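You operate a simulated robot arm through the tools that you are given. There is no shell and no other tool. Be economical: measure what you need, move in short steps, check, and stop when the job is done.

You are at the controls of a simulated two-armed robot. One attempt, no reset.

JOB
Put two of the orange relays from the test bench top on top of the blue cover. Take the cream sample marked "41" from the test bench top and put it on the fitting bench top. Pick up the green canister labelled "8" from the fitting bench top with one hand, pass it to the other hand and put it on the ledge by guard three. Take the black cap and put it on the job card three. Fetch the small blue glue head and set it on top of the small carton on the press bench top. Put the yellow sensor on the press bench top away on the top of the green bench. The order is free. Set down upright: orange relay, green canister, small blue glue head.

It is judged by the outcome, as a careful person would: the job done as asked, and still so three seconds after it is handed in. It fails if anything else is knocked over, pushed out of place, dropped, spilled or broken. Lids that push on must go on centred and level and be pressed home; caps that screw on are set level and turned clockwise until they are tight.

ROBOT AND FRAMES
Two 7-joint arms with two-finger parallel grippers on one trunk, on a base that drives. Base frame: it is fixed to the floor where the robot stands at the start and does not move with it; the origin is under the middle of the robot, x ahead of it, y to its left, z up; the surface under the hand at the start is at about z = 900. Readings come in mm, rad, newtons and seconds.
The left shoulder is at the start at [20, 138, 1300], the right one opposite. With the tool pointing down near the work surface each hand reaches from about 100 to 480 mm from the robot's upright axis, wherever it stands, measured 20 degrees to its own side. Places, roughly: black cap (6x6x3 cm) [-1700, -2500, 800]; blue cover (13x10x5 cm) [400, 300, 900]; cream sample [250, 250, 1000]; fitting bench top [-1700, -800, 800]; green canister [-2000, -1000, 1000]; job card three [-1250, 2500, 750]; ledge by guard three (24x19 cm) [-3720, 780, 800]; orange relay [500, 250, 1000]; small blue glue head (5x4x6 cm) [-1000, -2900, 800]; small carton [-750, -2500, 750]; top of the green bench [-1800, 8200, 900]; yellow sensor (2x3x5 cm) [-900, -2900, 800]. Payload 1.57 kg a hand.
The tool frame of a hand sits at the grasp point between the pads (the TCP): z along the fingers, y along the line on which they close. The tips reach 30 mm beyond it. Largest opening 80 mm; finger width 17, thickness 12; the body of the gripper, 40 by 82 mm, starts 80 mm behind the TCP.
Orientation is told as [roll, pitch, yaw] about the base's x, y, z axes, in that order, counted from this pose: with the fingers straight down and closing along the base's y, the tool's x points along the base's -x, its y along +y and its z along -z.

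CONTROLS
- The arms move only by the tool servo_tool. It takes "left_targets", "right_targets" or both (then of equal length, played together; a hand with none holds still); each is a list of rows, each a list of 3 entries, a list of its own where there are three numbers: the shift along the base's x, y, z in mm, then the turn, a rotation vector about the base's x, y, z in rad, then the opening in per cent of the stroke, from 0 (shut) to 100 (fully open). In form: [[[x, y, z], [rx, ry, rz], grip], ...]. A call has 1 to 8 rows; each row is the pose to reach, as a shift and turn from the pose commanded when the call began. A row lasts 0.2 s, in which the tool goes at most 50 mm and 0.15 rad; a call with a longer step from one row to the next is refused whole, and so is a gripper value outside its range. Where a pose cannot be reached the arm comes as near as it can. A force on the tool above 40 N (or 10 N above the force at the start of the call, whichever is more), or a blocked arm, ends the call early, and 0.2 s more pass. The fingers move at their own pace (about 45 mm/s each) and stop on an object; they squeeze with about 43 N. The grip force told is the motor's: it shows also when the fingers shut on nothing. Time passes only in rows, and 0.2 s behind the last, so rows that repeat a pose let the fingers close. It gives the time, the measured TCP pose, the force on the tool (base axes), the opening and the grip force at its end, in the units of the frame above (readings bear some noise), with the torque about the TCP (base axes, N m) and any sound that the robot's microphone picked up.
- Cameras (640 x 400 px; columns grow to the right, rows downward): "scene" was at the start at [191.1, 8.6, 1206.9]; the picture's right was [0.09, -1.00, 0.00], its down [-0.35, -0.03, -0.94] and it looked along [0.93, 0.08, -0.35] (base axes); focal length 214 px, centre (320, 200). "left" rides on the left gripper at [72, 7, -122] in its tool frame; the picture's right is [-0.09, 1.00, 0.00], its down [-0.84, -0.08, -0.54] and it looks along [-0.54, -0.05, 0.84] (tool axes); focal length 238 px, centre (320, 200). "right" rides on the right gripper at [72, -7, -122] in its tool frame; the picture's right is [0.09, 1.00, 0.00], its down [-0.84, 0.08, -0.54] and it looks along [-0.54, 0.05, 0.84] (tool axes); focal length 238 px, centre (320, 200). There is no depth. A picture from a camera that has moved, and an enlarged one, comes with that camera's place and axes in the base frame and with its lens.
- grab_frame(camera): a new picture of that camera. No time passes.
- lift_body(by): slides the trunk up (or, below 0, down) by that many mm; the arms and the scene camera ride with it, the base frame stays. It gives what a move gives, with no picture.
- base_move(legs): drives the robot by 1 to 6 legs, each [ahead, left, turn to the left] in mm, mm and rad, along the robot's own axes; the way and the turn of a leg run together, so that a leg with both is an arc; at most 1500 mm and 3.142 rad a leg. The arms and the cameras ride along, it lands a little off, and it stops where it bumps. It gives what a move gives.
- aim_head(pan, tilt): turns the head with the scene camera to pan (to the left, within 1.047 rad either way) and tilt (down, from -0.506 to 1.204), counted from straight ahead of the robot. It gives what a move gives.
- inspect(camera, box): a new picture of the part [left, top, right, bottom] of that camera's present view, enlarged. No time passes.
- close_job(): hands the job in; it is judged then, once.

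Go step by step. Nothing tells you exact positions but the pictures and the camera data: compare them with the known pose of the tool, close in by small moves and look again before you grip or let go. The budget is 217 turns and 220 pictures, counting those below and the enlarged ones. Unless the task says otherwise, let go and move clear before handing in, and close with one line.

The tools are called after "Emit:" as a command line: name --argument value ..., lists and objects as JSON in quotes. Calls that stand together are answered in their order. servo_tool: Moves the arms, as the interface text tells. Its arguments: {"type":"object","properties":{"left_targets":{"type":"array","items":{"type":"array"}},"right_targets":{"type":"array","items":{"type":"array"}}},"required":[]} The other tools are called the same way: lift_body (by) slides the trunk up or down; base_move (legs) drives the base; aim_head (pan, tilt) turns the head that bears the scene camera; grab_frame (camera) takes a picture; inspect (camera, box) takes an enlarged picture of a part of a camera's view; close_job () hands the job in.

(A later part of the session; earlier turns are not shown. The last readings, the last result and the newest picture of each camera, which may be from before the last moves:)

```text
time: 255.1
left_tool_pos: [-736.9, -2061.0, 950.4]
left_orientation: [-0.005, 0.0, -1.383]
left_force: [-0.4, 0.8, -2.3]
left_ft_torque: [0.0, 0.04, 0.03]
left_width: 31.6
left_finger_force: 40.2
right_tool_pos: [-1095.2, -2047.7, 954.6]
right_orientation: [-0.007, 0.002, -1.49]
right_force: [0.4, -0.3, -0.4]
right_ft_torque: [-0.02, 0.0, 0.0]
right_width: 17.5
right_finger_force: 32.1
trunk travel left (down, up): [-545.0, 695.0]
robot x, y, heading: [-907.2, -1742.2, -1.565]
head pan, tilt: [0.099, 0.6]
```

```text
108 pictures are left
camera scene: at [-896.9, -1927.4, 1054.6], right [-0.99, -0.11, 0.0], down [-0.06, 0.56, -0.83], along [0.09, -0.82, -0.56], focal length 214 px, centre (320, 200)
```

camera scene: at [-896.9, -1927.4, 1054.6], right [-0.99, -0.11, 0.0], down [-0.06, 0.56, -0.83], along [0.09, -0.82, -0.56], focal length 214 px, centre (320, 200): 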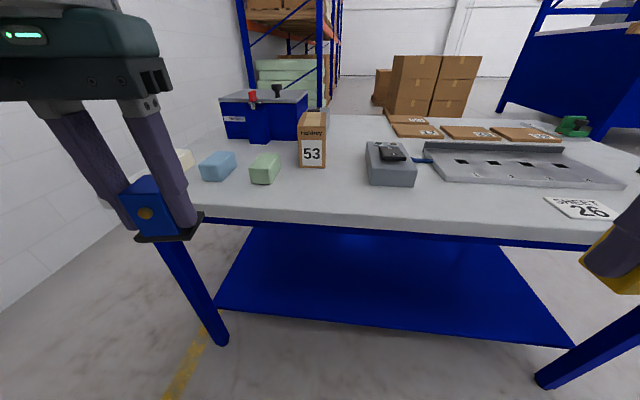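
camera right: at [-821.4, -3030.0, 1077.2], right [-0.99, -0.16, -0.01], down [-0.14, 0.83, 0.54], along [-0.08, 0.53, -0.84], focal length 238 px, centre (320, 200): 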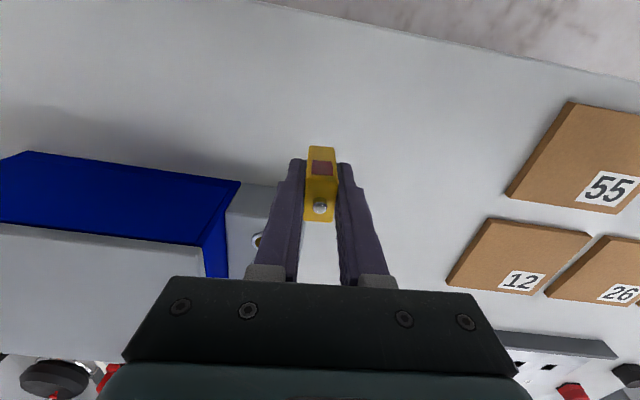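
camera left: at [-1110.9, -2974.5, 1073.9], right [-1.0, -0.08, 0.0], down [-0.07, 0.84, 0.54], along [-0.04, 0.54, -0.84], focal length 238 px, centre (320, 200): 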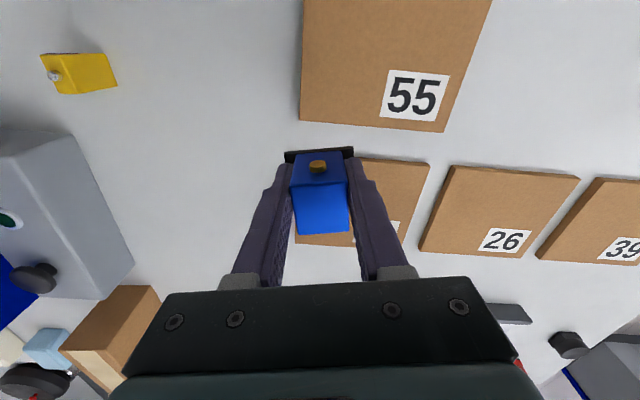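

Emit:
inspect --camera "scene" --box '[260, 90, 360, 180]'

Emit:
base_move --legs '[[330, 0, -0.006]]'

Emit:
aim_head --pan 0.15 --tilt 0.75

Emit:
grab_frame --camera "scene"

```text
4.44 times, centred on (310, 135) of scene
camera zoom: at [-896.9, -1927.4, 1054.6], right [-0.99, -0.11, 0.0], down [-0.06, 0.56, -0.83], along [0.09, -0.82, -0.56], focal length 953 px, centre (364, 489)
```

zoom: 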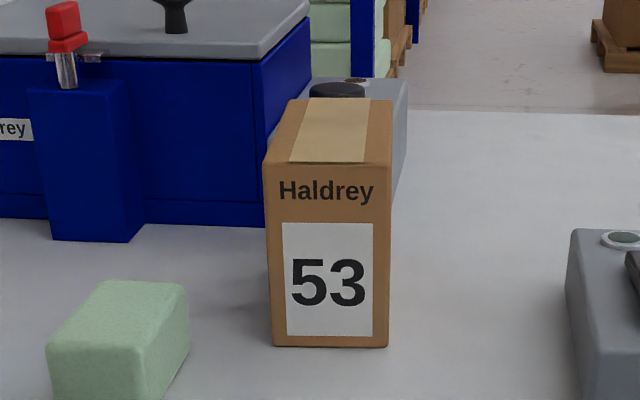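

```text
time: 257.2
left_tool_pos: [-737.0, -2395.2, 951.1]
left_orientation: [-0.004, 0.001, -1.394]
left_force: [-0.3, -1.1, -2.0]
left_ft_torque: [0.03, -0.03, -0.04]
left_width: 31.5
left_finger_force: 40.1
right_tool_pos: [-1096.2, -2378.0, 955.0]
right_orientation: [-0.006, 0.002, -1.498]
right_force: [0.5, -0.1, -0.3]
right_ft_torque: [0.0, 0.01, 0.01]
right_width: 17.1
right_finger_force: 32.3
trunk travel left (down, up): [-545.0, 695.0]
robot x, y, heading: [-902.4, -2069.0, -1.569]
head pan, tilt: [0.099, 0.6]
```

```text
time: 257.9
left_tool_pos: [-736.7, -2394.9, 952.0]
left_orientation: [-0.005, -0.001, -1.391]
left_force: [-0.4, -0.5, -1.5]
left_ft_torque: [-0.01, -0.01, 0.01]
left_width: 31.4
left_finger_force: 40.7
right_tool_pos: [-1096.2, -2378.3, 954.8]
right_orientation: [-0.006, 0.002, -1.498]
right_force: [0.2, -0.8, -1.0]
right_ft_torque: [0.02, 0.02, 0.01]
right_width: 17.2
right_finger_force: 32.3
trunk travel left (down, up): [-545.0, 695.0]
robot x, y, heading: [-899.1, -2071.5, -1.572]
head pan, tilt: [0.15, 0.75]
```

```text
106 pictures are left
camera scene: at [-892.8, -2254.0, 1041.8], right [-0.99, -0.15, 0.0], down [-0.1, 0.67, -0.73], along [0.11, -0.72, -0.68], focal length 214 px, centre (320, 200)
```

scene: 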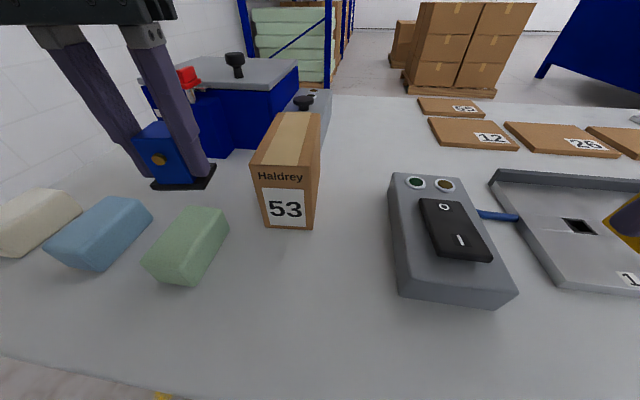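

The carton (53) is about 60×125 mm, its top near z ≈ 907, centred at about (−811, −2510). I raise both hands and move closer.

Emit:
servo_tool --left_targets '[[[0, 0, 30], [0, 0, 0], 0], [[0, 0, 60], [0, 0, 0], 0], [[0, 0, 60], [0, 0, 0], 0]]' --right_targets '[[[0, 0, 30], [0, 0, 0], 0], [[0, 0, 60], [0, 0, 0], 0], [[0, 0, 60], [0, 0, 0], 0]]'

Emit:
base_move --legs '[[70, 0, 0]]'

Emit:
servo_tool --left_targets '[[[-25, -10, 0], [0, 0, -0.03], 0], [[-50, -20, 0], [0, 0, -0.06], 0], [[-72, -38, 0], [0, 0, -0.075], 0], [[-72, -42, -15], [0, 0, -0.075], 0], [[-72, -42, -30], [0, 0, -0.075], 0]]'

Emit:
grab_frame --camera "scene"

Emit:
grab_frame --camera "left"

```text
time: 258.7
left_tool_pos: [-736.8, -2395.0, 1010.7]
left_orientation: [-0.006, 0.001, -1.393]
left_force: [0.2, -0.4, -2.2]
left_ft_torque: [0.03, 0.01, -0.02]
left_width: 31.7
left_finger_force: 40.2
right_tool_pos: [-1097.1, -2379.2, 1015.6]
right_orientation: [-0.007, 0.001, -1.497]
right_force: [0.3, 0.0, -0.6]
right_ft_torque: [-0.01, -0.01, -0.01]
right_width: 17.1
right_finger_force: 31.9
trunk travel left (down, up): [-545.0, 695.0]
robot x, y, heading: [-901.2, -2072.3, -1.566]
head pan, tilt: [0.15, 0.75]
```

```text
time: 259.8
left_tool_pos: [-735.5, -2464.8, 1011.5]
left_orientation: [-0.004, 0.0, -1.393]
left_force: [-0.2, -0.4, -1.9]
left_ft_torque: [0.01, 0.04, -0.02]
left_width: 31.7
left_finger_force: 39.8
right_tool_pos: [-1098.0, -2448.7, 1014.2]
right_orientation: [-0.006, 0.002, -1.498]
right_force: [0.2, 0.0, -0.1]
right_ft_torque: [-0.01, 0.03, 0.02]
right_width: 17.0
right_finger_force: 32.2
trunk travel left (down, up): [-545.0, 695.0]
robot x, y, heading: [-900.7, -2143.0, -1.571]
head pan, tilt: [0.15, 0.75]
```

```text
time: 260.9
left_tool_pos: [-808.8, -2505.9, 979.2]
left_orientation: [-0.006, 0.0, -1.469]
left_force: [0.3, -0.1, -2.6]
left_ft_torque: [0.03, -0.02, 0.01]
left_width: 31.5
left_finger_force: 40.6
right_tool_pos: [-1097.5, -2448.0, 1014.6]
right_orientation: [-0.007, 0.003, -1.499]
right_force: [-0.2, 0.7, -0.5]
right_ft_torque: [-0.03, 0.06, 0.0]
right_width: 17.3
right_finger_force: 31.8
trunk travel left (down, up): [-545.0, 695.0]
robot x, y, heading: [-902.7, -2142.9, -1.565]
head pan, tilt: [0.15, 0.75]
```

```text
105 pictures are left
camera scene: at [-892.5, -2323.3, 1041.7], right [-0.99, -0.15, 0.0], down [-0.1, 0.67, -0.73], along [0.11, -0.72, -0.68], focal length 214 px, centre (320, 200)
```

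scene: 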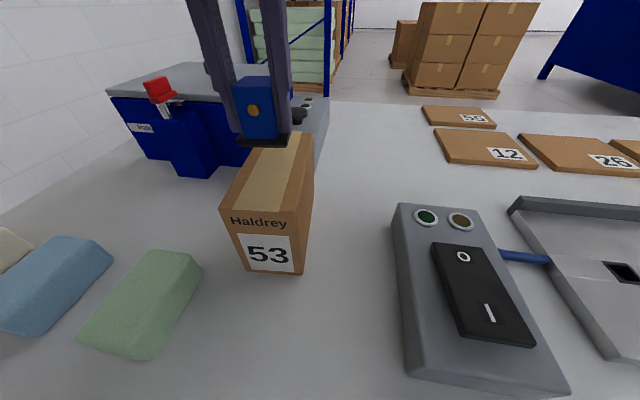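

```text
104 pictures are left
camera left: at [-809.4, -2433.2, 1101.6], right [1.0, 0.01, -0.01], down [0.01, -0.84, 0.54], along [0.0, -0.54, -0.84], focal length 238 px, centre (320, 200)
```

left: 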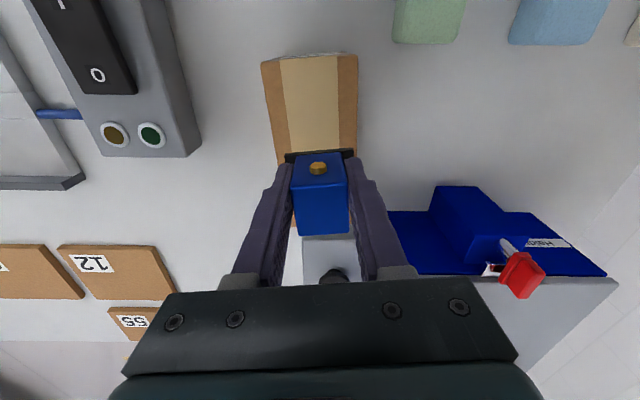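

The glue head is well over the carton's middle. I lower it in small steps.

Emit:
servo_tool --left_targets '[[[-0.5, 0, -12], [0, 0, 0], 0], [[-0.5, 0, -22], [0, 0, 0], 0], [[-0.5, 0, -25], [0, 0, 0], 0], [[-0.5, 0, -28], [0, 0, 0], 0]]'

Emit:
inspect --camera "scene" --box '[200, 60, 340, 180]'

```text
time: 261.9
left_tool_pos: [-809.2, -2505.8, 952.5]
left_orientation: [-0.007, 0.0, -1.468]
left_force: [0.4, -0.7, -3.1]
left_ft_torque: [-0.03, -0.01, -0.01]
left_width: 31.8
left_finger_force: 40.7
right_tool_pos: [-1097.1, -2448.5, 1015.0]
right_orientation: [-0.007, 0.001, -1.498]
right_force: [-0.3, -0.2, -0.7]
right_ft_torque: [0.0, -0.02, -0.01]
right_width: 17.0
right_finger_force: 32.2
trunk travel left (down, up): [-545.0, 695.0]
robot x, y, heading: [-907.9, -2140.9, -1.569]
head pan, tilt: [0.15, 0.75]
```

```text
3.33 times, centred on (270, 120) of scene
camera zoom: at [-892.5, -2323.4, 1041.7], right [-0.99, -0.15, 0.0], down [-0.1, 0.67, -0.73], along [0.11, -0.72, -0.68], focal length 715 px, centre (487, 467)
```

zoom: 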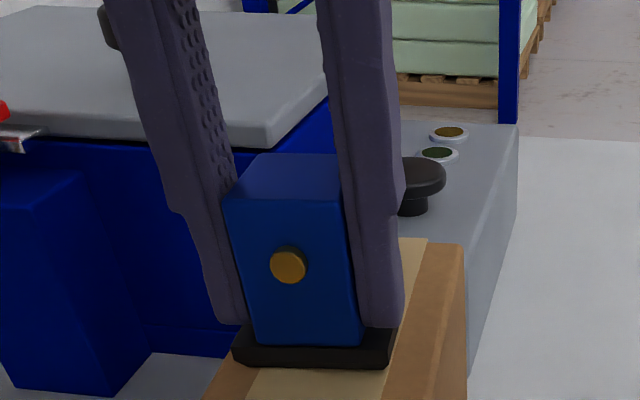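

Emit:
servo_tool --left_targets '[[[0, 0, -2], [0, 0, 0], 0], [[0, 0, -4], [0, 0, 0], 0], [[0, 0, -6], [0, 0, 0], 0], [[0, 0, -8], [0, 0, 0], 0]]'

Emit:
inspect --camera "scene" --box '[200, 60, 340, 180]'

Emit:
inspect --camera "left" --box '[240, 40, 400, 240]'

```text
time: 262.9
left_tool_pos: [-806.5, -2508.5, 948.9]
left_orientation: [-0.009, -0.007, -1.469]
left_force: [1.5, 0.8, 13.6]
left_ft_torque: [0.04, -0.35, 0.08]
left_width: 31.6
left_finger_force: 40.1
right_tool_pos: [-1096.4, -2449.4, 1015.2]
right_orientation: [-0.004, -0.001, -1.497]
right_force: [0.2, 0.2, -0.6]
right_ft_torque: [0.0, -0.01, 0.02]
right_width: 16.9
right_finger_force: 32.3
trunk travel left (down, up): [-545.0, 695.0]
robot x, y, heading: [-901.1, -2141.8, -1.563]
head pan, tilt: [0.15, 0.75]
stopped in row 4 (left hand): the force on the tool passed its limit at 44 N (the readings are from after the stop); the commanded pose is now the measured one
```

```text
3.33 times, centred on (270, 120) of scene
camera zoom: at [-891.9, -2324.1, 1041.5], right [-0.99, -0.15, 0.0], down [-0.1, 0.67, -0.73], along [0.11, -0.72, -0.68], focal length 715 px, centre (487, 467)
```

zoom: 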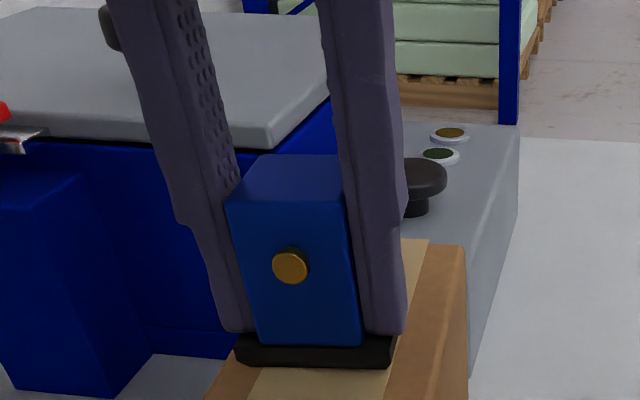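

```text
2.00 times, centred on (320, 140) of left
camera zoom: at [-809.2, -2434.4, 1070.8], right [1.0, 0.01, -0.01], down [0.01, -0.84, 0.55], along [0.0, -0.55, -0.84], focal length 477 px, centre (320, 320)
```

zoom: 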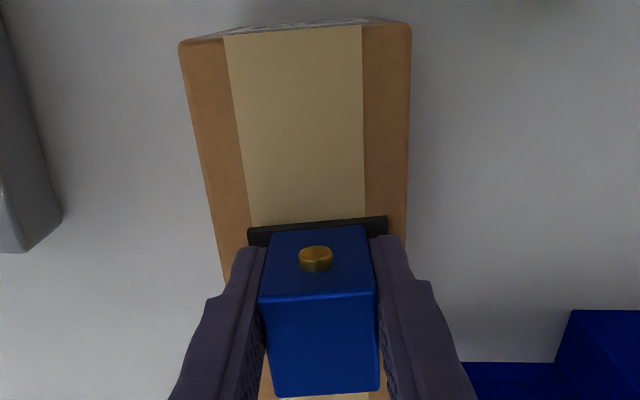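

The flange rests on the carton, within its edges. I ease up, open and lift.

Emit:
servo_tool --left_targets '[[[0, 0, 1], [0, 0, 0], 20], [[0, 0, 1], [0, 0, 0], 60], [[0, 0, 1], [0, 0, 0], 80], [[0, 0, 20], [0, 0, 0], 80], [[0, 0, 55], [0, 0, 0], 80], [[0, 0, 90], [0, 0, 0], 100], [[0, 30, 110], [0, 0, 0], 100], [[0, 60, 120], [0, 0, 0], 100]]'

Emit:
grab_frame --camera "scene"

```text
time: 264.7
left_tool_pos: [-808.7, -2445.2, 1060.1]
left_orientation: [0.009, 0.04, -1.461]
left_force: [0.4, -0.3, -1.0]
left_ft_torque: [0.0, -0.03, 0.01]
left_width: 79.7
left_finger_force: 0.0
right_tool_pos: [-1096.8, -2449.0, 1014.4]
right_orientation: [-0.006, 0.001, -1.501]
right_force: [1.1, 0.3, -0.6]
right_ft_torque: [0.0, 0.03, -0.01]
right_width: 17.3
right_finger_force: 32.8
trunk travel left (down, up): [-545.0, 695.0]
robot x, y, heading: [-902.9, -2145.4, -1.574]
head pan, tilt: [0.15, 0.75]
```

```text
100 pictures are left
camera scene: at [-892.6, -2323.4, 1041.7], right [-0.99, -0.15, 0.0], down [-0.1, 0.67, -0.73], along [0.11, -0.72, -0.68], focal length 214 px, centre (320, 200)
```

scene: 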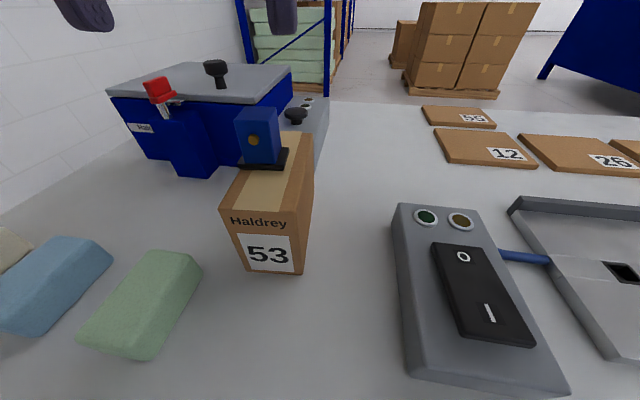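

The glue head stands on the carton. Next I back off and slide along to the black cap near the west end.

Emit:
base_move --legs '[[-220, 0, 0], [0, -920, 0]]'

Emit:
aim_head --pan 0.2 --tilt 0.6

Emit:
grab_frame --camera "scene"

```text
time: 270.7
left_tool_pos: [-1713.8, -2222.8, 1056.6]
left_orientation: [0.013, 0.033, -1.475]
left_force: [0.3, 0.3, 0.0]
left_ft_torque: [-0.02, -0.02, -0.01]
left_width: 80.2
left_finger_force: 0.2
right_tool_pos: [-2002.8, -2225.2, 1013.3]
right_orientation: [-0.006, 0.001, -1.506]
right_force: [0.2, -0.2, -0.8]
right_ft_torque: [-0.04, 0.01, 0.04]
right_width: 17.2
right_finger_force: 32.2
trunk travel left (down, up): [-545.0, 695.0]
robot x, y, heading: [-1807.8, -1919.3, -1.579]
head pan, tilt: [0.15, 0.75]
```

```text
time: 271.4
left_tool_pos: [-1713.3, -2223.6, 1055.6]
left_orientation: [0.016, 0.035, -1.477]
left_force: [-0.6, -0.5, -0.6]
left_ft_torque: [0.01, 0.02, 0.03]
left_width: 80.1
left_finger_force: 0.1
right_tool_pos: [-2003.5, -2226.0, 1014.1]
right_orientation: [-0.005, 0.002, -1.507]
right_force: [0.7, -0.4, 0.4]
right_ft_torque: [-0.02, 0.04, -0.03]
right_width: 17.3
right_finger_force: 31.9
trunk travel left (down, up): [-545.0, 695.0]
robot x, y, heading: [-1808.4, -1917.7, -1.579]
head pan, tilt: [0.201, 0.6]
```

```text
99 pictures are left
camera scene: at [-1792.4, -2106.3, 1054.6], right [-0.98, -0.19, 0.0], down [-0.11, 0.55, -0.82], along [0.16, -0.81, -0.57], focal length 214 px, centre (320, 200)
```

scene: 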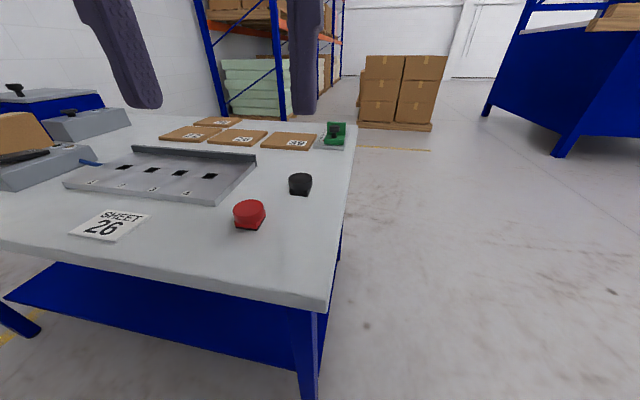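

The black cap is near (−1674, −2481). I drive ahead and bring the left hand over it.

Emit:
base_move --legs '[[210, 0, 0.008]]'

Emit:
servo_tool --left_targets '[[[15, -20, -20], [0.03, 0, -0.03], 100], [[40, -45, -50], [0.033, -0.013, -0.06], 100], [[40, -48, -90], [0.033, -0.013, -0.09], 100], [[40, -48, -105], [0.033, -0.013, -0.09], 100]]'

Emit:
grab_frame --camera "left"

```text
time: 273.1
left_tool_pos: [-1710.3, -2429.0, 1055.9]
left_orientation: [0.013, 0.035, -1.467]
left_force: [-0.1, -1.0, 0.4]
left_ft_torque: [-0.03, 0.0, 0.04]
left_width: 79.8
left_finger_force: 0.1
right_tool_pos: [-1999.9, -2432.6, 1015.0]
right_orientation: [-0.007, 0.0, -1.495]
right_force: [0.3, 0.0, -0.8]
right_ft_torque: [0.01, -0.01, -0.02]
right_width: 17.4
right_finger_force: 32.0
trunk travel left (down, up): [-545.0, 695.0]
robot x, y, heading: [-1809.6, -2127.9, -1.571]
head pan, tilt: [0.201, 0.6]
```

```text
time: 274.1
left_tool_pos: [-1670.7, -2477.3, 950.6]
left_orientation: [0.029, 0.067, -1.554]
left_force: [-0.2, 0.8, 0.0]
left_ft_torque: [-0.01, -0.02, 0.03]
left_width: 79.9
left_finger_force: 0.2
right_tool_pos: [-2000.5, -2433.3, 1014.8]
right_orientation: [-0.007, 0.002, -1.496]
right_force: [0.2, 0.8, -0.3]
right_ft_torque: [0.0, -0.01, -0.01]
right_width: 17.5
right_finger_force: 32.3
trunk travel left (down, up): [-545.0, 695.0]
robot x, y, heading: [-1809.3, -2124.7, -1.572]
head pan, tilt: [0.201, 0.6]
```

```text
98 pictures are left
camera left: at [-1669.7, -2413.1, 1078.0], right [1.0, -0.08, 0.02], down [-0.08, -0.87, 0.48], along [-0.02, -0.48, -0.88], focal length 238 px, centre (320, 200)
```

left: 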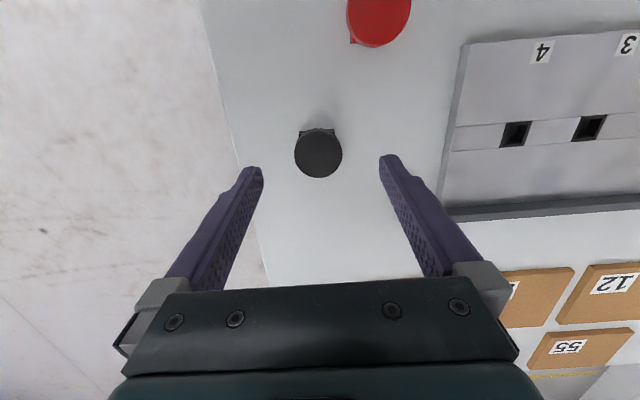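

Emit:
servo_tool --left_targets '[[[-1, -6, -10], [-0.0675, 0.028, 0], 100], [[-2, -13, -20], [-0.0675, 0.028, 0], 100]]'

Emit:
inspect --camera "left" --box '[250, 90, 390, 200]'

Emit:
inspect --camera "scene" --box '[200, 150, 400, 320]'

```text
time: 274.7
left_tool_pos: [-1671.2, -2489.6, 930.7]
left_orientation: [-0.002, -0.002, -1.556]
left_force: [-0.1, 0.1, -0.5]
left_ft_torque: [0.0, 0.0, 0.01]
left_width: 80.0
left_finger_force: 0.0
right_tool_pos: [-2000.4, -2432.7, 1014.0]
right_orientation: [-0.006, 0.002, -1.495]
right_force: [-0.4, -0.1, -1.1]
right_ft_torque: [0.0, 0.03, 0.0]
right_width: 17.0
right_finger_force: 32.4
trunk travel left (down, up): [-545.0, 695.0]
robot x, y, heading: [-1807.8, -2126.1, -1.568]
head pan, tilt: [0.201, 0.6]
```

```text
3.64 times, centred on (320, 145) of left
camera zoom: at [-1667.3, -2417.3, 1053.4], right [1.0, -0.08, 0.0], down [-0.06, -0.84, 0.54], along [-0.04, -0.54, -0.84], focal length 867 px, centre (320, 400)
```

zoom: 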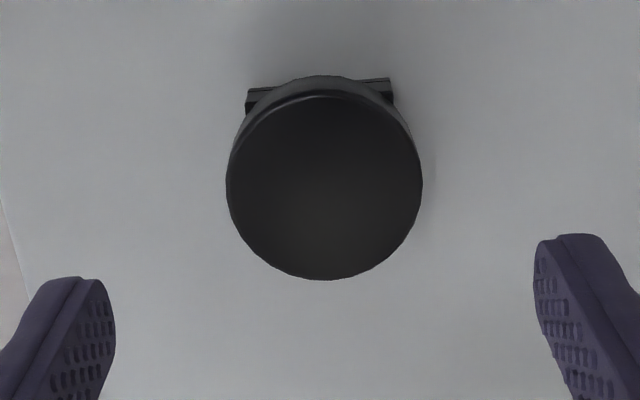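

```text
2.35 times, centred on (300, 235) of scene
camera zoom: at [-1790.7, -2312.2, 1054.6], right [-0.98, -0.2, 0.0], down [-0.12, 0.55, -0.83], along [0.17, -0.81, -0.56], focal length 505 px, centre (367, 118)
```

zoom: 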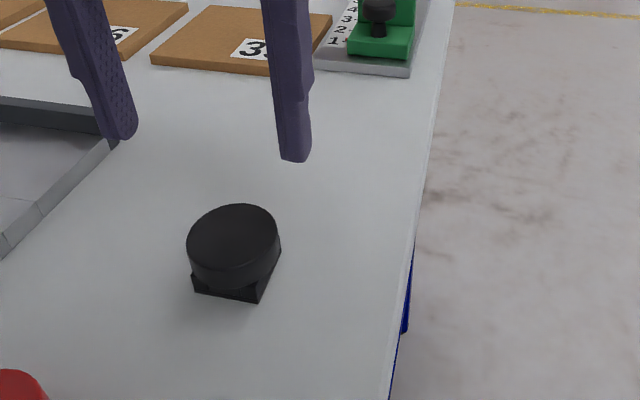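

The cap is a 50 mm disc on a square foot, centred at (−1672, −2492). I descend, close and lift.

Emit:
servo_tool --left_targets '[[[-1, -3, -40], [0, 0, 0], 100], [[-1, -3, -80], [0, 0, 0], 100], [[-1, -3, -93], [0, 0, 0], 100], [[-1, -3, -93], [0, 0, 0], 0], [[-1, -3, -93], [0, 0, 0], 0], [[-1, -3, -93], [0, 0, 0], 0], [[-1, -3, -70], [0, 0, 0], 0], [[-1, -3, -25], [0, 0, 0], 0]]'

Emit:
grab_frame --camera "left"

Emit:
grab_frame --camera "scene"

```text
time: 276.5
left_tool_pos: [-1673.1, -2493.3, 907.5]
left_orientation: [-0.003, 0.0, -1.555]
left_force: [0.5, 0.1, -0.2]
left_ft_torque: [0.01, 0.02, -0.01]
left_width: 50.1
left_finger_force: 43.3
right_tool_pos: [-1999.6, -2432.5, 1015.9]
right_orientation: [-0.007, 0.002, -1.496]
right_force: [-0.8, 0.8, -0.6]
right_ft_torque: [0.03, 0.01, 0.01]
right_width: 17.3
right_finger_force: 32.0
trunk travel left (down, up): [-545.0, 695.0]
robot x, y, heading: [-1808.0, -2127.8, -1.566]
head pan, tilt: [0.201, 0.6]
```

```text
95 pictures are left
camera left: at [-1668.8, -2420.5, 1029.5], right [1.0, -0.08, 0.0], down [-0.06, -0.84, 0.54], along [-0.04, -0.54, -0.84], focal length 238 px, centre (320, 200)
```

left: 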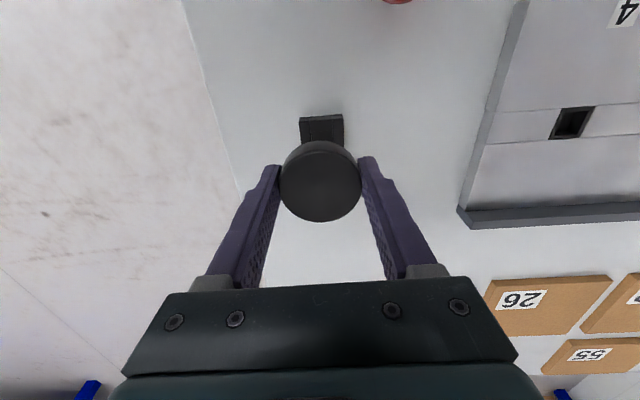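

```text
94 pictures are left
camera scene: at [-1790.6, -2312.3, 1054.6], right [-0.98, -0.2, 0.0], down [-0.12, 0.55, -0.83], along [0.17, -0.81, -0.56], focal length 214 px, centre (320, 200)
```

scene: 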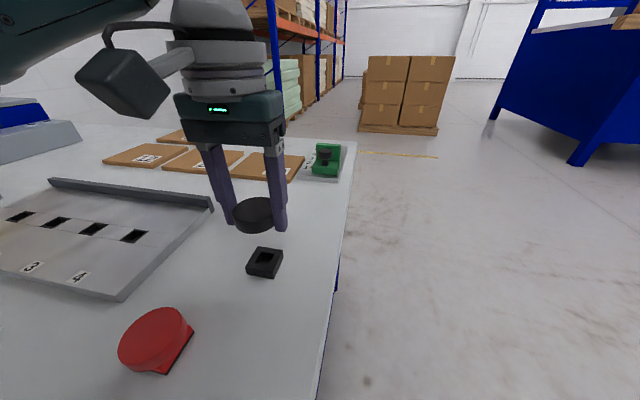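

The black cap lifted cleanly off its small stand, which stayed put. I raise the hand, leave the bench, and drive north toward job card three.

Emit:
servo_tool --left_targets '[[[0, 0, 40], [0, 0, 0], 0], [[0, 0, 85], [0, 0, 0], 0]]'

Emit:
base_move --legs '[[-300, 0, 0], [0, 0, 3.141], [0, -1200, 0], [1500, 0, 0], [1400, 0, 0]]'

Emit:
aim_head --pan 0.4 --tilt 0.2

Emit:
grab_frame --camera "scene"

```text
time: 277.1
left_tool_pos: [-1672.6, -2491.8, 991.8]
left_orientation: [-0.001, 0.001, -1.554]
left_force: [0.7, 0.3, -0.6]
left_ft_torque: [0.01, -0.04, 0.02]
left_width: 50.5
left_finger_force: 43.3
right_tool_pos: [-1999.5, -2433.5, 1014.2]
right_orientation: [-0.005, 0.002, -1.496]
right_force: [-0.5, -0.1, -0.7]
right_ft_torque: [0.03, 0.02, 0.01]
right_width: 17.3
right_finger_force: 32.4
trunk travel left (down, up): [-545.0, 695.0]
robot x, y, heading: [-1808.6, -2128.5, -1.57]
head pan, tilt: [0.201, 0.6]
```

```text
time: 305.8
left_tool_pos: [-757.2, 1480.1, 990.6]
left_orientation: [-0.002, 0.002, 1.583]
left_force: [-0.5, 0.7, -0.6]
left_ft_torque: [0.01, -0.02, -0.03]
left_width: 50.3
left_finger_force: 42.9
right_tool_pos: [-429.5, 1419.7, 1013.5]
right_orientation: [-0.006, 0.001, 1.64]
right_force: [-0.5, 0.0, -0.7]
right_ft_torque: [-0.03, 0.01, -0.01]
right_width: 17.0
right_finger_force: 32.5
trunk travel left (down, up): [-545.0, 695.0]
robot x, y, heading: [-625.1, 1111.9, 1.572]
head pan, tilt: [0.201, 0.6]
```

```text
time: 306.7
left_tool_pos: [-756.8, 1480.5, 990.8]
left_orientation: [-0.003, 0.001, 1.581]
left_force: [0.3, 0.8, -0.9]
left_ft_torque: [0.0, 0.03, 0.0]
left_width: 50.3
left_finger_force: 43.5
right_tool_pos: [-430.6, 1419.2, 1014.0]
right_orientation: [-0.006, 0.0, 1.641]
right_force: [0.7, 0.1, 0.1]
right_ft_torque: [-0.01, 0.03, 0.01]
right_width: 17.1
right_finger_force: 32.4
trunk travel left (down, up): [-545.0, 695.0]
robot x, y, heading: [-624.6, 1112.3, 1.573]
head pan, tilt: [0.4, 0.201]
```

```text
93 pictures are left
camera scene: at [-662.6, 1299.3, 1091.3], right [0.92, 0.39, 0.0], down [0.08, -0.18, -0.98], along [-0.38, 0.9, -0.2], focal length 214 px, centre (320, 200)
```

scene: 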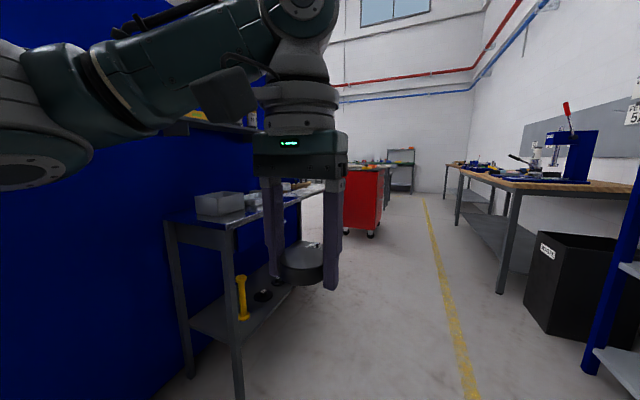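

The grey table against the blue machine should hold the job cards. I drive up alongside and turn to face it.

Emit:
base_move --legs '[[1350, 0, 0], [0, 0, 1.57]]'

Emit:
aim_head --pan 0.0 --tilt 0.5

Emit:
grab_frame --camera "scene"

Emit:
inspect --camera "scene" --box '[160, 80, 480, 280]'

```text
time: 317.1
left_tool_pos: [-981.5, 2318.5, 991.0]
left_orientation: [-0.002, -0.001, 3.106]
left_force: [0.6, 0.4, -0.4]
left_ft_torque: [0.0, 0.01, -0.01]
left_width: 50.1
left_finger_force: 43.1
right_tool_pos: [-906.8, 2641.5, 1014.6]
right_orientation: [-0.005, -0.001, -3.117]
right_force: [1.1, 0.1, -0.8]
right_ft_torque: [0.0, -0.01, -0.02]
right_width: 17.2
right_finger_force: 32.1
trunk travel left (down, up): [-545.0, 695.0]
robot x, y, heading: [-609.9, 2434.2, 3.092]
head pan, tilt: [0.4, 0.201]
```

```text
time: 318.0
left_tool_pos: [-982.0, 2319.1, 992.1]
left_orientation: [-0.002, 0.0, 3.105]
left_force: [0.0, -0.3, -0.8]
left_ft_torque: [0.01, 0.02, 0.03]
left_width: 50.1
left_finger_force: 42.8
right_tool_pos: [-906.6, 2640.9, 1014.4]
right_orientation: [-0.007, 0.002, -3.117]
right_force: [0.2, -0.6, -0.3]
right_ft_torque: [0.0, 0.02, 0.02]
right_width: 17.0
right_finger_force: 32.2
trunk travel left (down, up): [-545.0, 695.0]
robot x, y, heading: [-610.7, 2430.4, 3.09]
head pan, tilt: [0.0, 0.499]
```

```text
92 pictures are left
camera scene: at [-801.4, 2442.6, 1063.8], right [0.05, 1.0, 0.0], down [0.48, -0.02, -0.88], along [-0.88, 0.04, -0.48], focal length 214 px, centre (320, 200)
```

scene: 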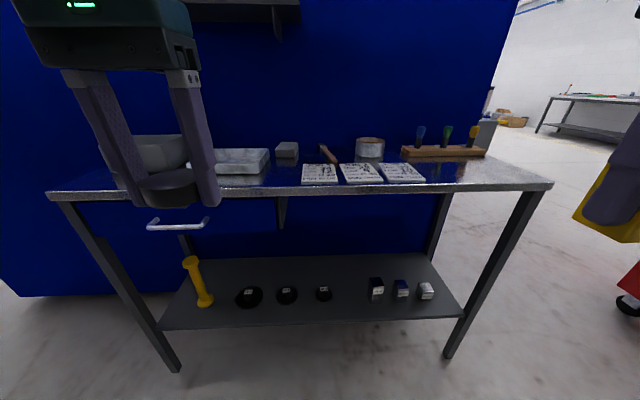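

```text
2.00 times, centred on (320, 180) of scene
camera zoom: at [-801.4, 2442.6, 1063.8], right [0.05, 1.0, 0.0], down [0.48, -0.02, -0.88], along [-0.88, 0.04, -0.48], focal length 429 px, centre (320, 240)
```

zoom: 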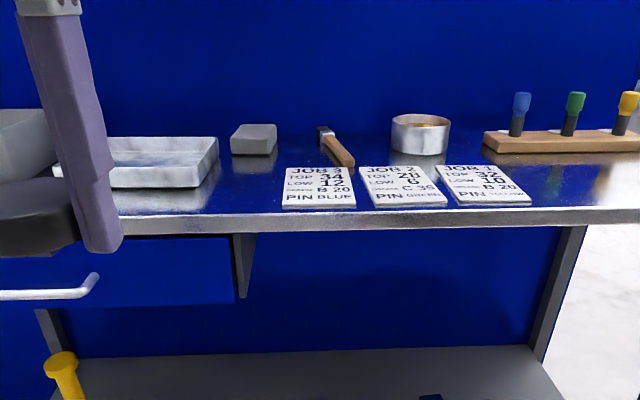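

Emit:
inspect --camera "scene" --box '[295, 155, 435, 195]'

```text
4.57 times, centred on (365, 175) of scene
camera zoom: at [-801.4, 2442.6, 1063.8], right [0.05, 1.0, 0.0], down [0.48, -0.02, -0.88], along [-0.88, 0.04, -0.48], focal length 980 px, centre (114, 314)
```

zoom: 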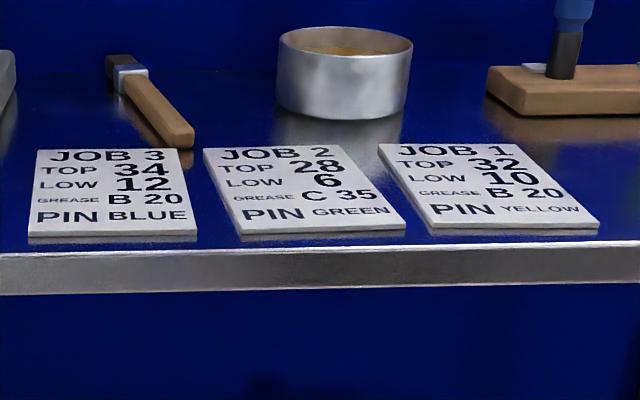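

Job card 3 is the left card, near (−1390, 2468) on a table top of about z = 832. I drive closer.

Emit:
base_move --legs '[[0, 0, 0.05], [395, -110, 0]]'

Emit:
grab_frame --camera "left"

Emit:
aim_head --pan 0.2 --tilt 0.75

Emit:
grab_frame --camera "scene"

```text
time: 320.9
left_tool_pos: [-1361.5, 2408.6, 990.3]
left_orientation: [0.0, 0.001, -3.13]
left_force: [0.8, 0.1, -0.4]
left_ft_torque: [0.0, 0.02, 0.0]
left_width: 50.3
left_finger_force: 43.1
right_tool_pos: [-1302.3, 2734.6, 1013.8]
right_orientation: [-0.007, 0.001, -3.069]
right_force: [-0.5, -0.1, 0.4]
right_ft_torque: [0.0, -0.01, -0.03]
right_width: 17.2
right_finger_force: 32.3
trunk travel left (down, up): [-545.0, 695.0]
robot x, y, heading: [-994.7, 2542.2, -3.143]
head pan, tilt: [0.0, 0.499]
```

```text
89 pictures are left
camera left: at [-1290.8, 2403.9, 1113.4], right [-0.08, -1.0, 0.0], down [-0.84, 0.07, 0.54], along [-0.54, 0.04, -0.84], focal length 238 px, centre (320, 200)
```

left: 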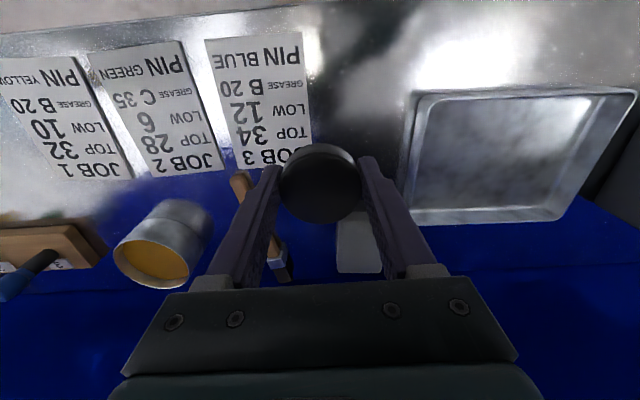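

```text
time: 321.6
left_tool_pos: [-1361.0, 2408.2, 990.8]
left_orientation: [-0.002, 0.0, -3.129]
left_force: [-0.6, 0.6, -0.6]
left_ft_torque: [0.02, -0.01, -0.02]
left_width: 50.3
left_finger_force: 43.0
right_tool_pos: [-1301.5, 2734.4, 1014.5]
right_orientation: [-0.007, 0.001, -3.069]
right_force: [0.0, 0.9, -0.4]
right_ft_torque: [-0.01, -0.02, -0.02]
right_width: 17.2
right_finger_force: 32.1
trunk travel left (down, up): [-545.0, 695.0]
robot x, y, heading: [-996.3, 2540.6, -3.141]
head pan, tilt: [0.201, 0.75]
```

```text
88 pictures are left
camera scene: at [-1177.3, 2525.5, 1041.8], right [-0.2, 0.98, 0.0], down [0.67, 0.14, -0.73], along [-0.72, -0.15, -0.68], focal length 214 px, centre (320, 200)
```

scene: 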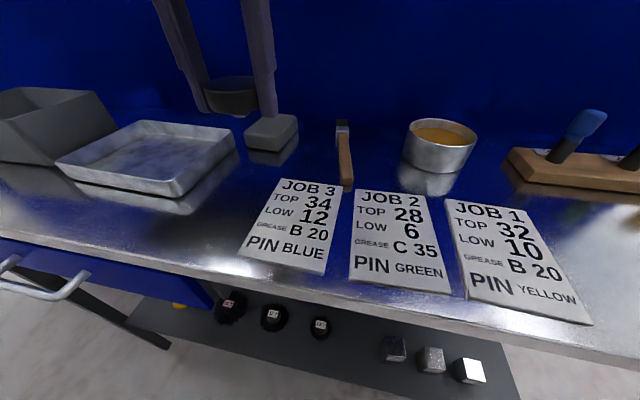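

The card's centre triangulates to (−1330, 2465, 854). I bring the cap over it and check the cap's underside against the fingertips.

Emit:
servo_tool --left_targets '[[[15, 25, -10], [0, 0, 0], 0], [[31, 57, -25], [0, 0, 0], 0], [[31, 57, -50], [0, 0, 0], 0], [[31, 57, -80], [0, 0, 0], 0]]'

Emit:
aim_head --pan 0.5 --tilt 0.6

Emit:
grab_frame --camera "scene"

Emit:
grab_frame --camera "left"

```text
time: 322.6
left_tool_pos: [-1329.5, 2467.7, 912.6]
left_orientation: [0.0, 0.0, -3.131]
left_force: [-0.1, 0.1, -0.2]
left_ft_torque: [0.01, 0.0, 0.02]
left_width: 50.0
left_finger_force: 42.7
right_tool_pos: [-1300.4, 2735.5, 1014.1]
right_orientation: [-0.006, 0.0, -3.07]
right_force: [-0.1, 0.0, -0.4]
right_ft_torque: [0.0, 0.02, -0.02]
right_width: 17.3
right_finger_force: 32.3
trunk travel left (down, up): [-545.0, 695.0]
robot x, y, heading: [-994.9, 2540.8, -3.139]
head pan, tilt: [0.201, 0.75]
```

```text
time: 323.4
left_tool_pos: [-1330.4, 2467.8, 914.5]
left_orientation: [-0.003, 0.0, -3.129]
left_force: [-0.1, 0.5, -0.1]
left_ft_torque: [0.01, 0.02, 0.0]
left_width: 50.3
left_finger_force: 42.4
right_tool_pos: [-1300.7, 2734.5, 1013.0]
right_orientation: [-0.006, 0.003, -3.069]
right_force: [-0.7, 0.5, 0.6]
right_ft_torque: [0.02, 0.0, -0.03]
right_width: 17.3
right_finger_force: 32.0
trunk travel left (down, up): [-545.0, 695.0]
robot x, y, heading: [-994.2, 2541.1, -3.14]
head pan, tilt: [0.499, 0.6]
```

```text
87 pictures are left
camera scene: at [-1173.6, 2499.7, 1054.6], right [-0.48, 0.88, 0.0], down [0.5, 0.27, -0.82], along [-0.72, -0.4, -0.57], focal length 214 px, centre (320, 200)
```

scene: 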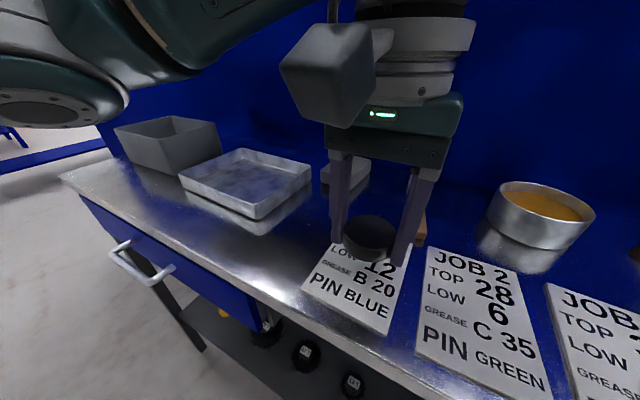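

```text
86 pictures are left
camera left: at [-1259.4, 2461.8, 1035.5], right [-0.08, -1.0, 0.0], down [-0.84, 0.07, 0.54], along [-0.54, 0.04, -0.84], focal length 238 px, centre (320, 200)
```

left: 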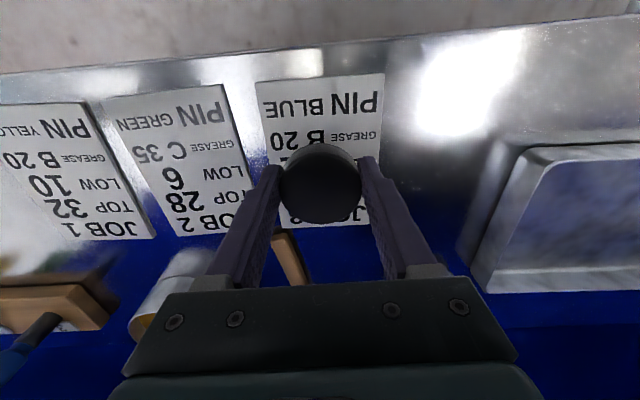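

Emit:
servo_tool --left_targets '[[[-10, -4, -10], [0, 0, 0], 0], [[-10, -4, -18], [0, 0, 0], 0], [[-10, -4, -20], [0, 0, 0], 0]]'

Emit:
inspect --camera "scene" --box '[300, 180, 460, 320]'

```text
time: 324.2
left_tool_pos: [-1340.8, 2461.9, 890.5]
left_orientation: [-0.003, -0.001, -3.131]
left_force: [-0.4, -1.1, -0.9]
left_ft_torque: [0.03, -0.01, 0.02]
left_width: 50.1
left_finger_force: 43.0
right_tool_pos: [-1302.2, 2735.2, 1013.4]
right_orientation: [-0.008, 0.002, -3.07]
right_force: [0.0, 0.5, -0.9]
right_ft_torque: [0.0, -0.03, 0.01]
right_width: 17.2
right_finger_force: 32.4
trunk travel left (down, up): [-545.0, 695.0]
robot x, y, heading: [-993.2, 2536.1, -3.14]
head pan, tilt: [0.499, 0.6]
```

```text
2.86 times, centred on (380, 250) of scene
camera zoom: at [-1173.6, 2499.7, 1054.6], right [-0.48, 0.88, 0.0], down [0.5, 0.27, -0.83], along [-0.72, -0.4, -0.56], focal length 613 px, centre (149, 57)
```

zoom: 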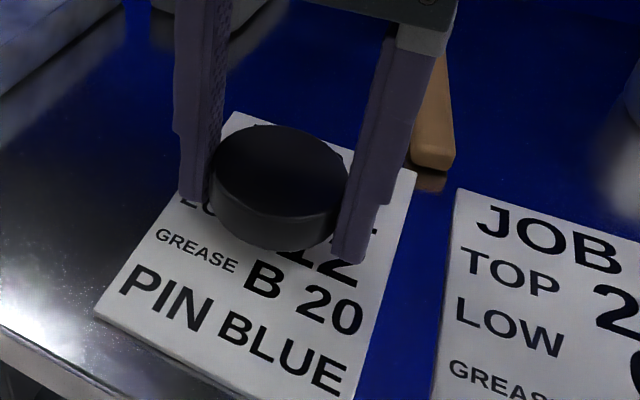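

The fingertips reach about 17 mm below the cap's underside, so it must slide down guided between the pads. I lower until the tips meet the card.

Emit:
servo_tool --left_targets '[[[0, 0, -2], [0, 0, 0], 0], [[0, 0, -4], [0, 0, 0], 0], [[0, 0, -6], [0, 0, 0], 0]]'

```text
time: 325.1
left_tool_pos: [-1340.3, 2462.3, 886.9]
left_orientation: [0.0, -0.001, -3.131]
left_force: [4.8, -1.1, 17.6]
left_ft_torque: [-0.02, -0.09, 0.04]
left_width: 50.1
left_finger_force: 42.7
right_tool_pos: [-1301.3, 2734.6, 1014.4]
right_orientation: [-0.005, 0.001, -3.07]
right_force: [0.2, 0.7, -0.1]
right_ft_torque: [-0.01, -0.01, 0.02]
right_width: 17.2
right_finger_force: 32.6
trunk travel left (down, up): [-545.0, 695.0]
robot x, y, heading: [-994.9, 2538.6, -3.142]
head pan, tilt: [0.499, 0.6]
```

The tips are on the card. I lift a hair and loosen the grip very gently, so the cap slides down between the pads.

Emit:
servo_tool --left_targets '[[[0, 0, 2], [0, 0, 0], 61], [[0, 0, 2], [0, 0, 0], 62], [[0, 0, 2], [0, 0, 0], 62.4], [[0, 0, 2], [0, 0, 0], 62.6], [[0, 0, 2], [0, 0, 0], 62.8], [[0, 0, 2], [0, 0, 0], 63]]'

Emit:
inspect --camera "scene" --box '[300, 180, 460, 320]'

```text
time: 326.4
left_tool_pos: [-1341.2, 2463.3, 886.8]
left_orientation: [-0.001, 0.0, -3.128]
left_force: [-0.7, 0.2, 0.2]
left_ft_torque: [-0.05, -0.01, 0.02]
left_width: 51.3
left_finger_force: 7.8
right_tool_pos: [-1301.2, 2734.6, 1013.2]
right_orientation: [-0.004, -0.001, -3.071]
right_force: [-0.2, -0.5, -0.8]
right_ft_torque: [0.01, 0.03, 0.01]
right_width: 17.2
right_finger_force: 32.4
trunk travel left (down, up): [-545.0, 695.0]
robot x, y, heading: [-997.6, 2544.4, -3.139]
head pan, tilt: [0.499, 0.6]
```

```text
2.86 times, centred on (380, 250) of scene
camera zoom: at [-1173.6, 2499.7, 1054.6], right [-0.48, 0.88, 0.0], down [0.5, 0.27, -0.83], along [-0.72, -0.4, -0.56], focal length 613 px, centre (149, 57)
```

zoom: 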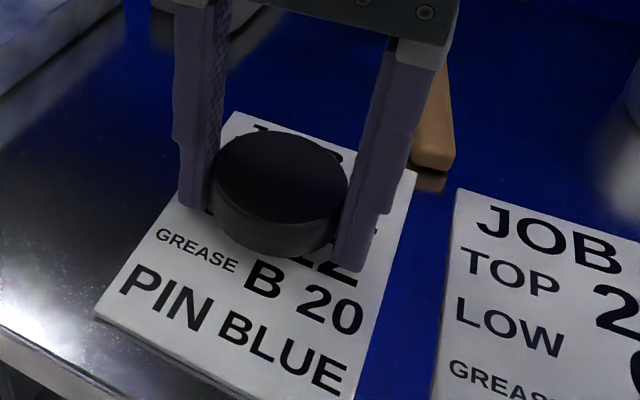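

Emit:
servo_tool --left_targets '[[[0, 0, 0], [0, 0, 0], 63.5], [[0, 0, 0], [0, 0, 0], 64], [[0, 0, 0], [0, 0, 0], 64.5], [[0, 0, 0], [0, 0, 0], 65]]'

Emit:
inspect --camera "scene" --box '[300, 180, 460, 320]'

```text
time: 327.4
left_tool_pos: [-1340.5, 2462.1, 886.9]
left_orientation: [-0.003, 0.0, -3.128]
left_force: [0.2, 0.3, 0.2]
left_ft_torque: [0.0, 0.0, 0.01]
left_width: 51.9
left_finger_force: 0.0
right_tool_pos: [-1302.5, 2735.4, 1014.0]
right_orientation: [-0.006, 0.002, -3.07]
right_force: [0.9, -0.2, -1.0]
right_ft_torque: [0.0, 0.01, 0.0]
right_width: 17.1
right_finger_force: 32.5
trunk travel left (down, up): [-545.0, 695.0]
robot x, y, heading: [-997.2, 2541.7, -3.14]
head pan, tilt: [0.499, 0.6]
```

```text
2.86 times, centred on (380, 250) of scene
camera zoom: at [-1173.6, 2499.6, 1054.6], right [-0.48, 0.88, 0.0], down [0.5, 0.27, -0.83], along [-0.72, -0.4, -0.56], focal length 613 px, centre (149, 57)
```

zoom: 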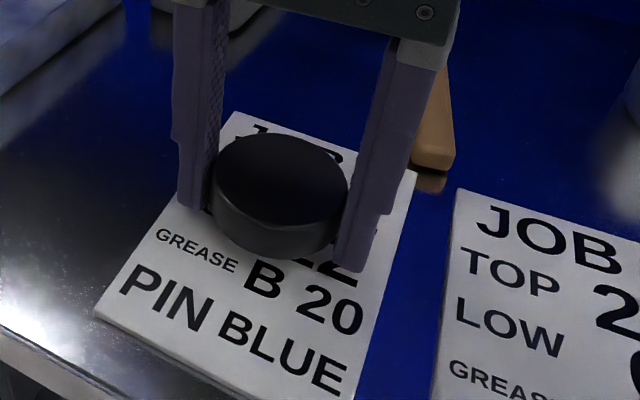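

The grip force is zero and the cap has not moved, so it is already resting on the card. I open fully and rise.

Emit:
servo_tool --left_targets '[[[0, 0, 0], [0, 0, 0], 85], [[0, 0, 0], [0, 0, 0], 95], [[0, 0, 25], [0, 0, 0], 95], [[0, 0, 70], [0, 0, 0], 95], [[0, 0, 110], [0, 0, 0], 95], [[20, -20, 130], [0, 0, 0], 95]]'

Emit:
grab_frame --camera "scene"

Emit:
grab_frame --camera "left"

```text
time: 328.9
left_tool_pos: [-1320.1, 2442.5, 1016.5]
left_orientation: [-0.001, 0.0, -3.129]
left_force: [0.2, 0.4, -1.0]
left_ft_torque: [0.03, 0.02, -0.02]
left_width: 76.0
left_finger_force: 0.1
right_tool_pos: [-1301.1, 2734.0, 1013.6]
right_orientation: [-0.006, 0.001, -3.069]
right_force: [0.6, -0.3, -0.1]
right_ft_torque: [0.03, -0.01, 0.02]
right_width: 17.2
right_finger_force: 32.5
trunk travel left (down, up): [-545.0, 695.0]
robot x, y, heading: [-996.7, 2542.6, -3.148]
head pan, tilt: [0.499, 0.6]
```

```text
82 pictures are left
camera scene: at [-1173.5, 2499.4, 1054.6], right [-0.48, 0.88, 0.0], down [0.5, 0.27, -0.83], along [-0.72, -0.4, -0.56], focal length 214 px, centre (320, 200)
```

scene: 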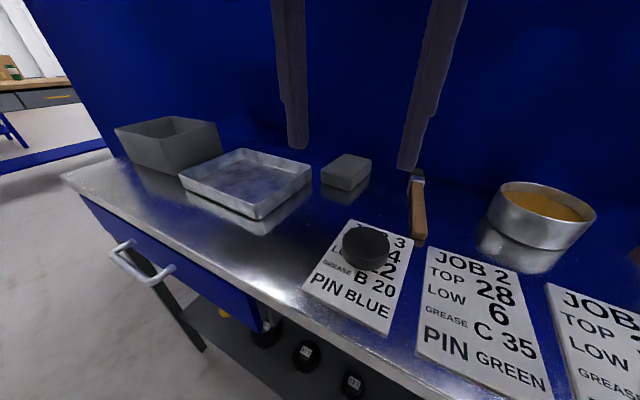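

```text
81 pictures are left
camera left: at [-1249.1, 2436.6, 1138.7], right [-0.08, -1.0, 0.0], down [-0.84, 0.07, 0.54], along [-0.54, 0.04, -0.84], focal length 238 px, centre (320, 200)
```

left: 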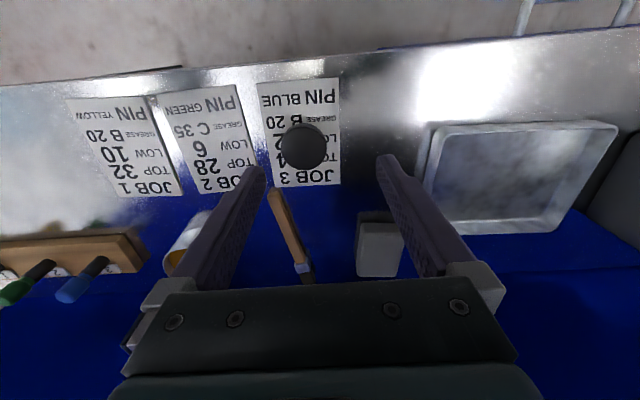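

The cap sits on job card 3. The last item is the sensor to the green bench: I back off, turn north and drive up the aisle.

Emit:
base_move --legs '[[-500, 0, 0], [0, 0, -1.57], [600, 0, 0]]'

Emit:
aim_head --pan 0.2 --tilt 0.15

Emit:
grab_frame --camera "scene"

```text
time: 338.6
left_tool_pos: [-584.0, 3464.6, 1016.4]
left_orientation: [-0.002, -0.001, 1.559]
left_force: [-0.1, -0.8, 0.4]
left_ft_torque: [0.01, 0.02, 0.02]
left_width: 76.1
left_finger_force: 0.1
right_tool_pos: [-291.9, 3438.1, 1013.1]
right_orientation: [-0.005, 0.002, 1.619]
right_force: [0.4, -0.1, -1.3]
right_ft_torque: [0.02, -0.01, 0.0]
right_width: 17.1
right_finger_force: 32.1
trunk travel left (down, up): [-545.0, 695.0]
robot x, y, heading: [-489.8, 3137.6, 1.546]
head pan, tilt: [0.499, 0.6]
```

```text
time: 339.5
left_tool_pos: [-581.4, 3465.2, 1016.2]
left_orientation: [-0.002, 0.0, 1.558]
left_force: [-0.4, -0.6, -1.1]
left_ft_torque: [0.03, -0.01, -0.02]
left_width: 76.1
left_finger_force: 0.0
right_tool_pos: [-289.6, 3438.8, 1013.6]
right_orientation: [-0.007, 0.002, 1.621]
right_force: [-1.2, -0.1, -0.6]
right_ft_torque: [0.0, -0.02, -0.03]
right_width: 17.2
right_finger_force: 32.0
trunk travel left (down, up): [-545.0, 695.0]
robot x, y, heading: [-489.4, 3137.8, 1.552]
head pan, tilt: [0.201, 0.15]
```

```text
80 pictures are left
camera scene: at [-506.3, 3327.2, 1096.0], right [0.98, 0.18, 0.0], down [0.03, -0.15, -0.99], along [-0.18, 0.97, -0.15], focal length 214 px, centre (320, 200)
```

scene: 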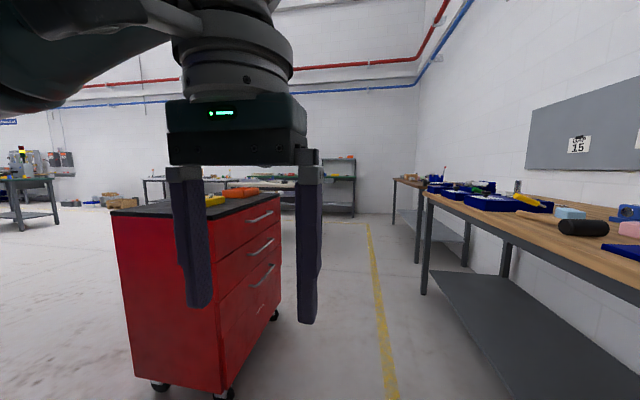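

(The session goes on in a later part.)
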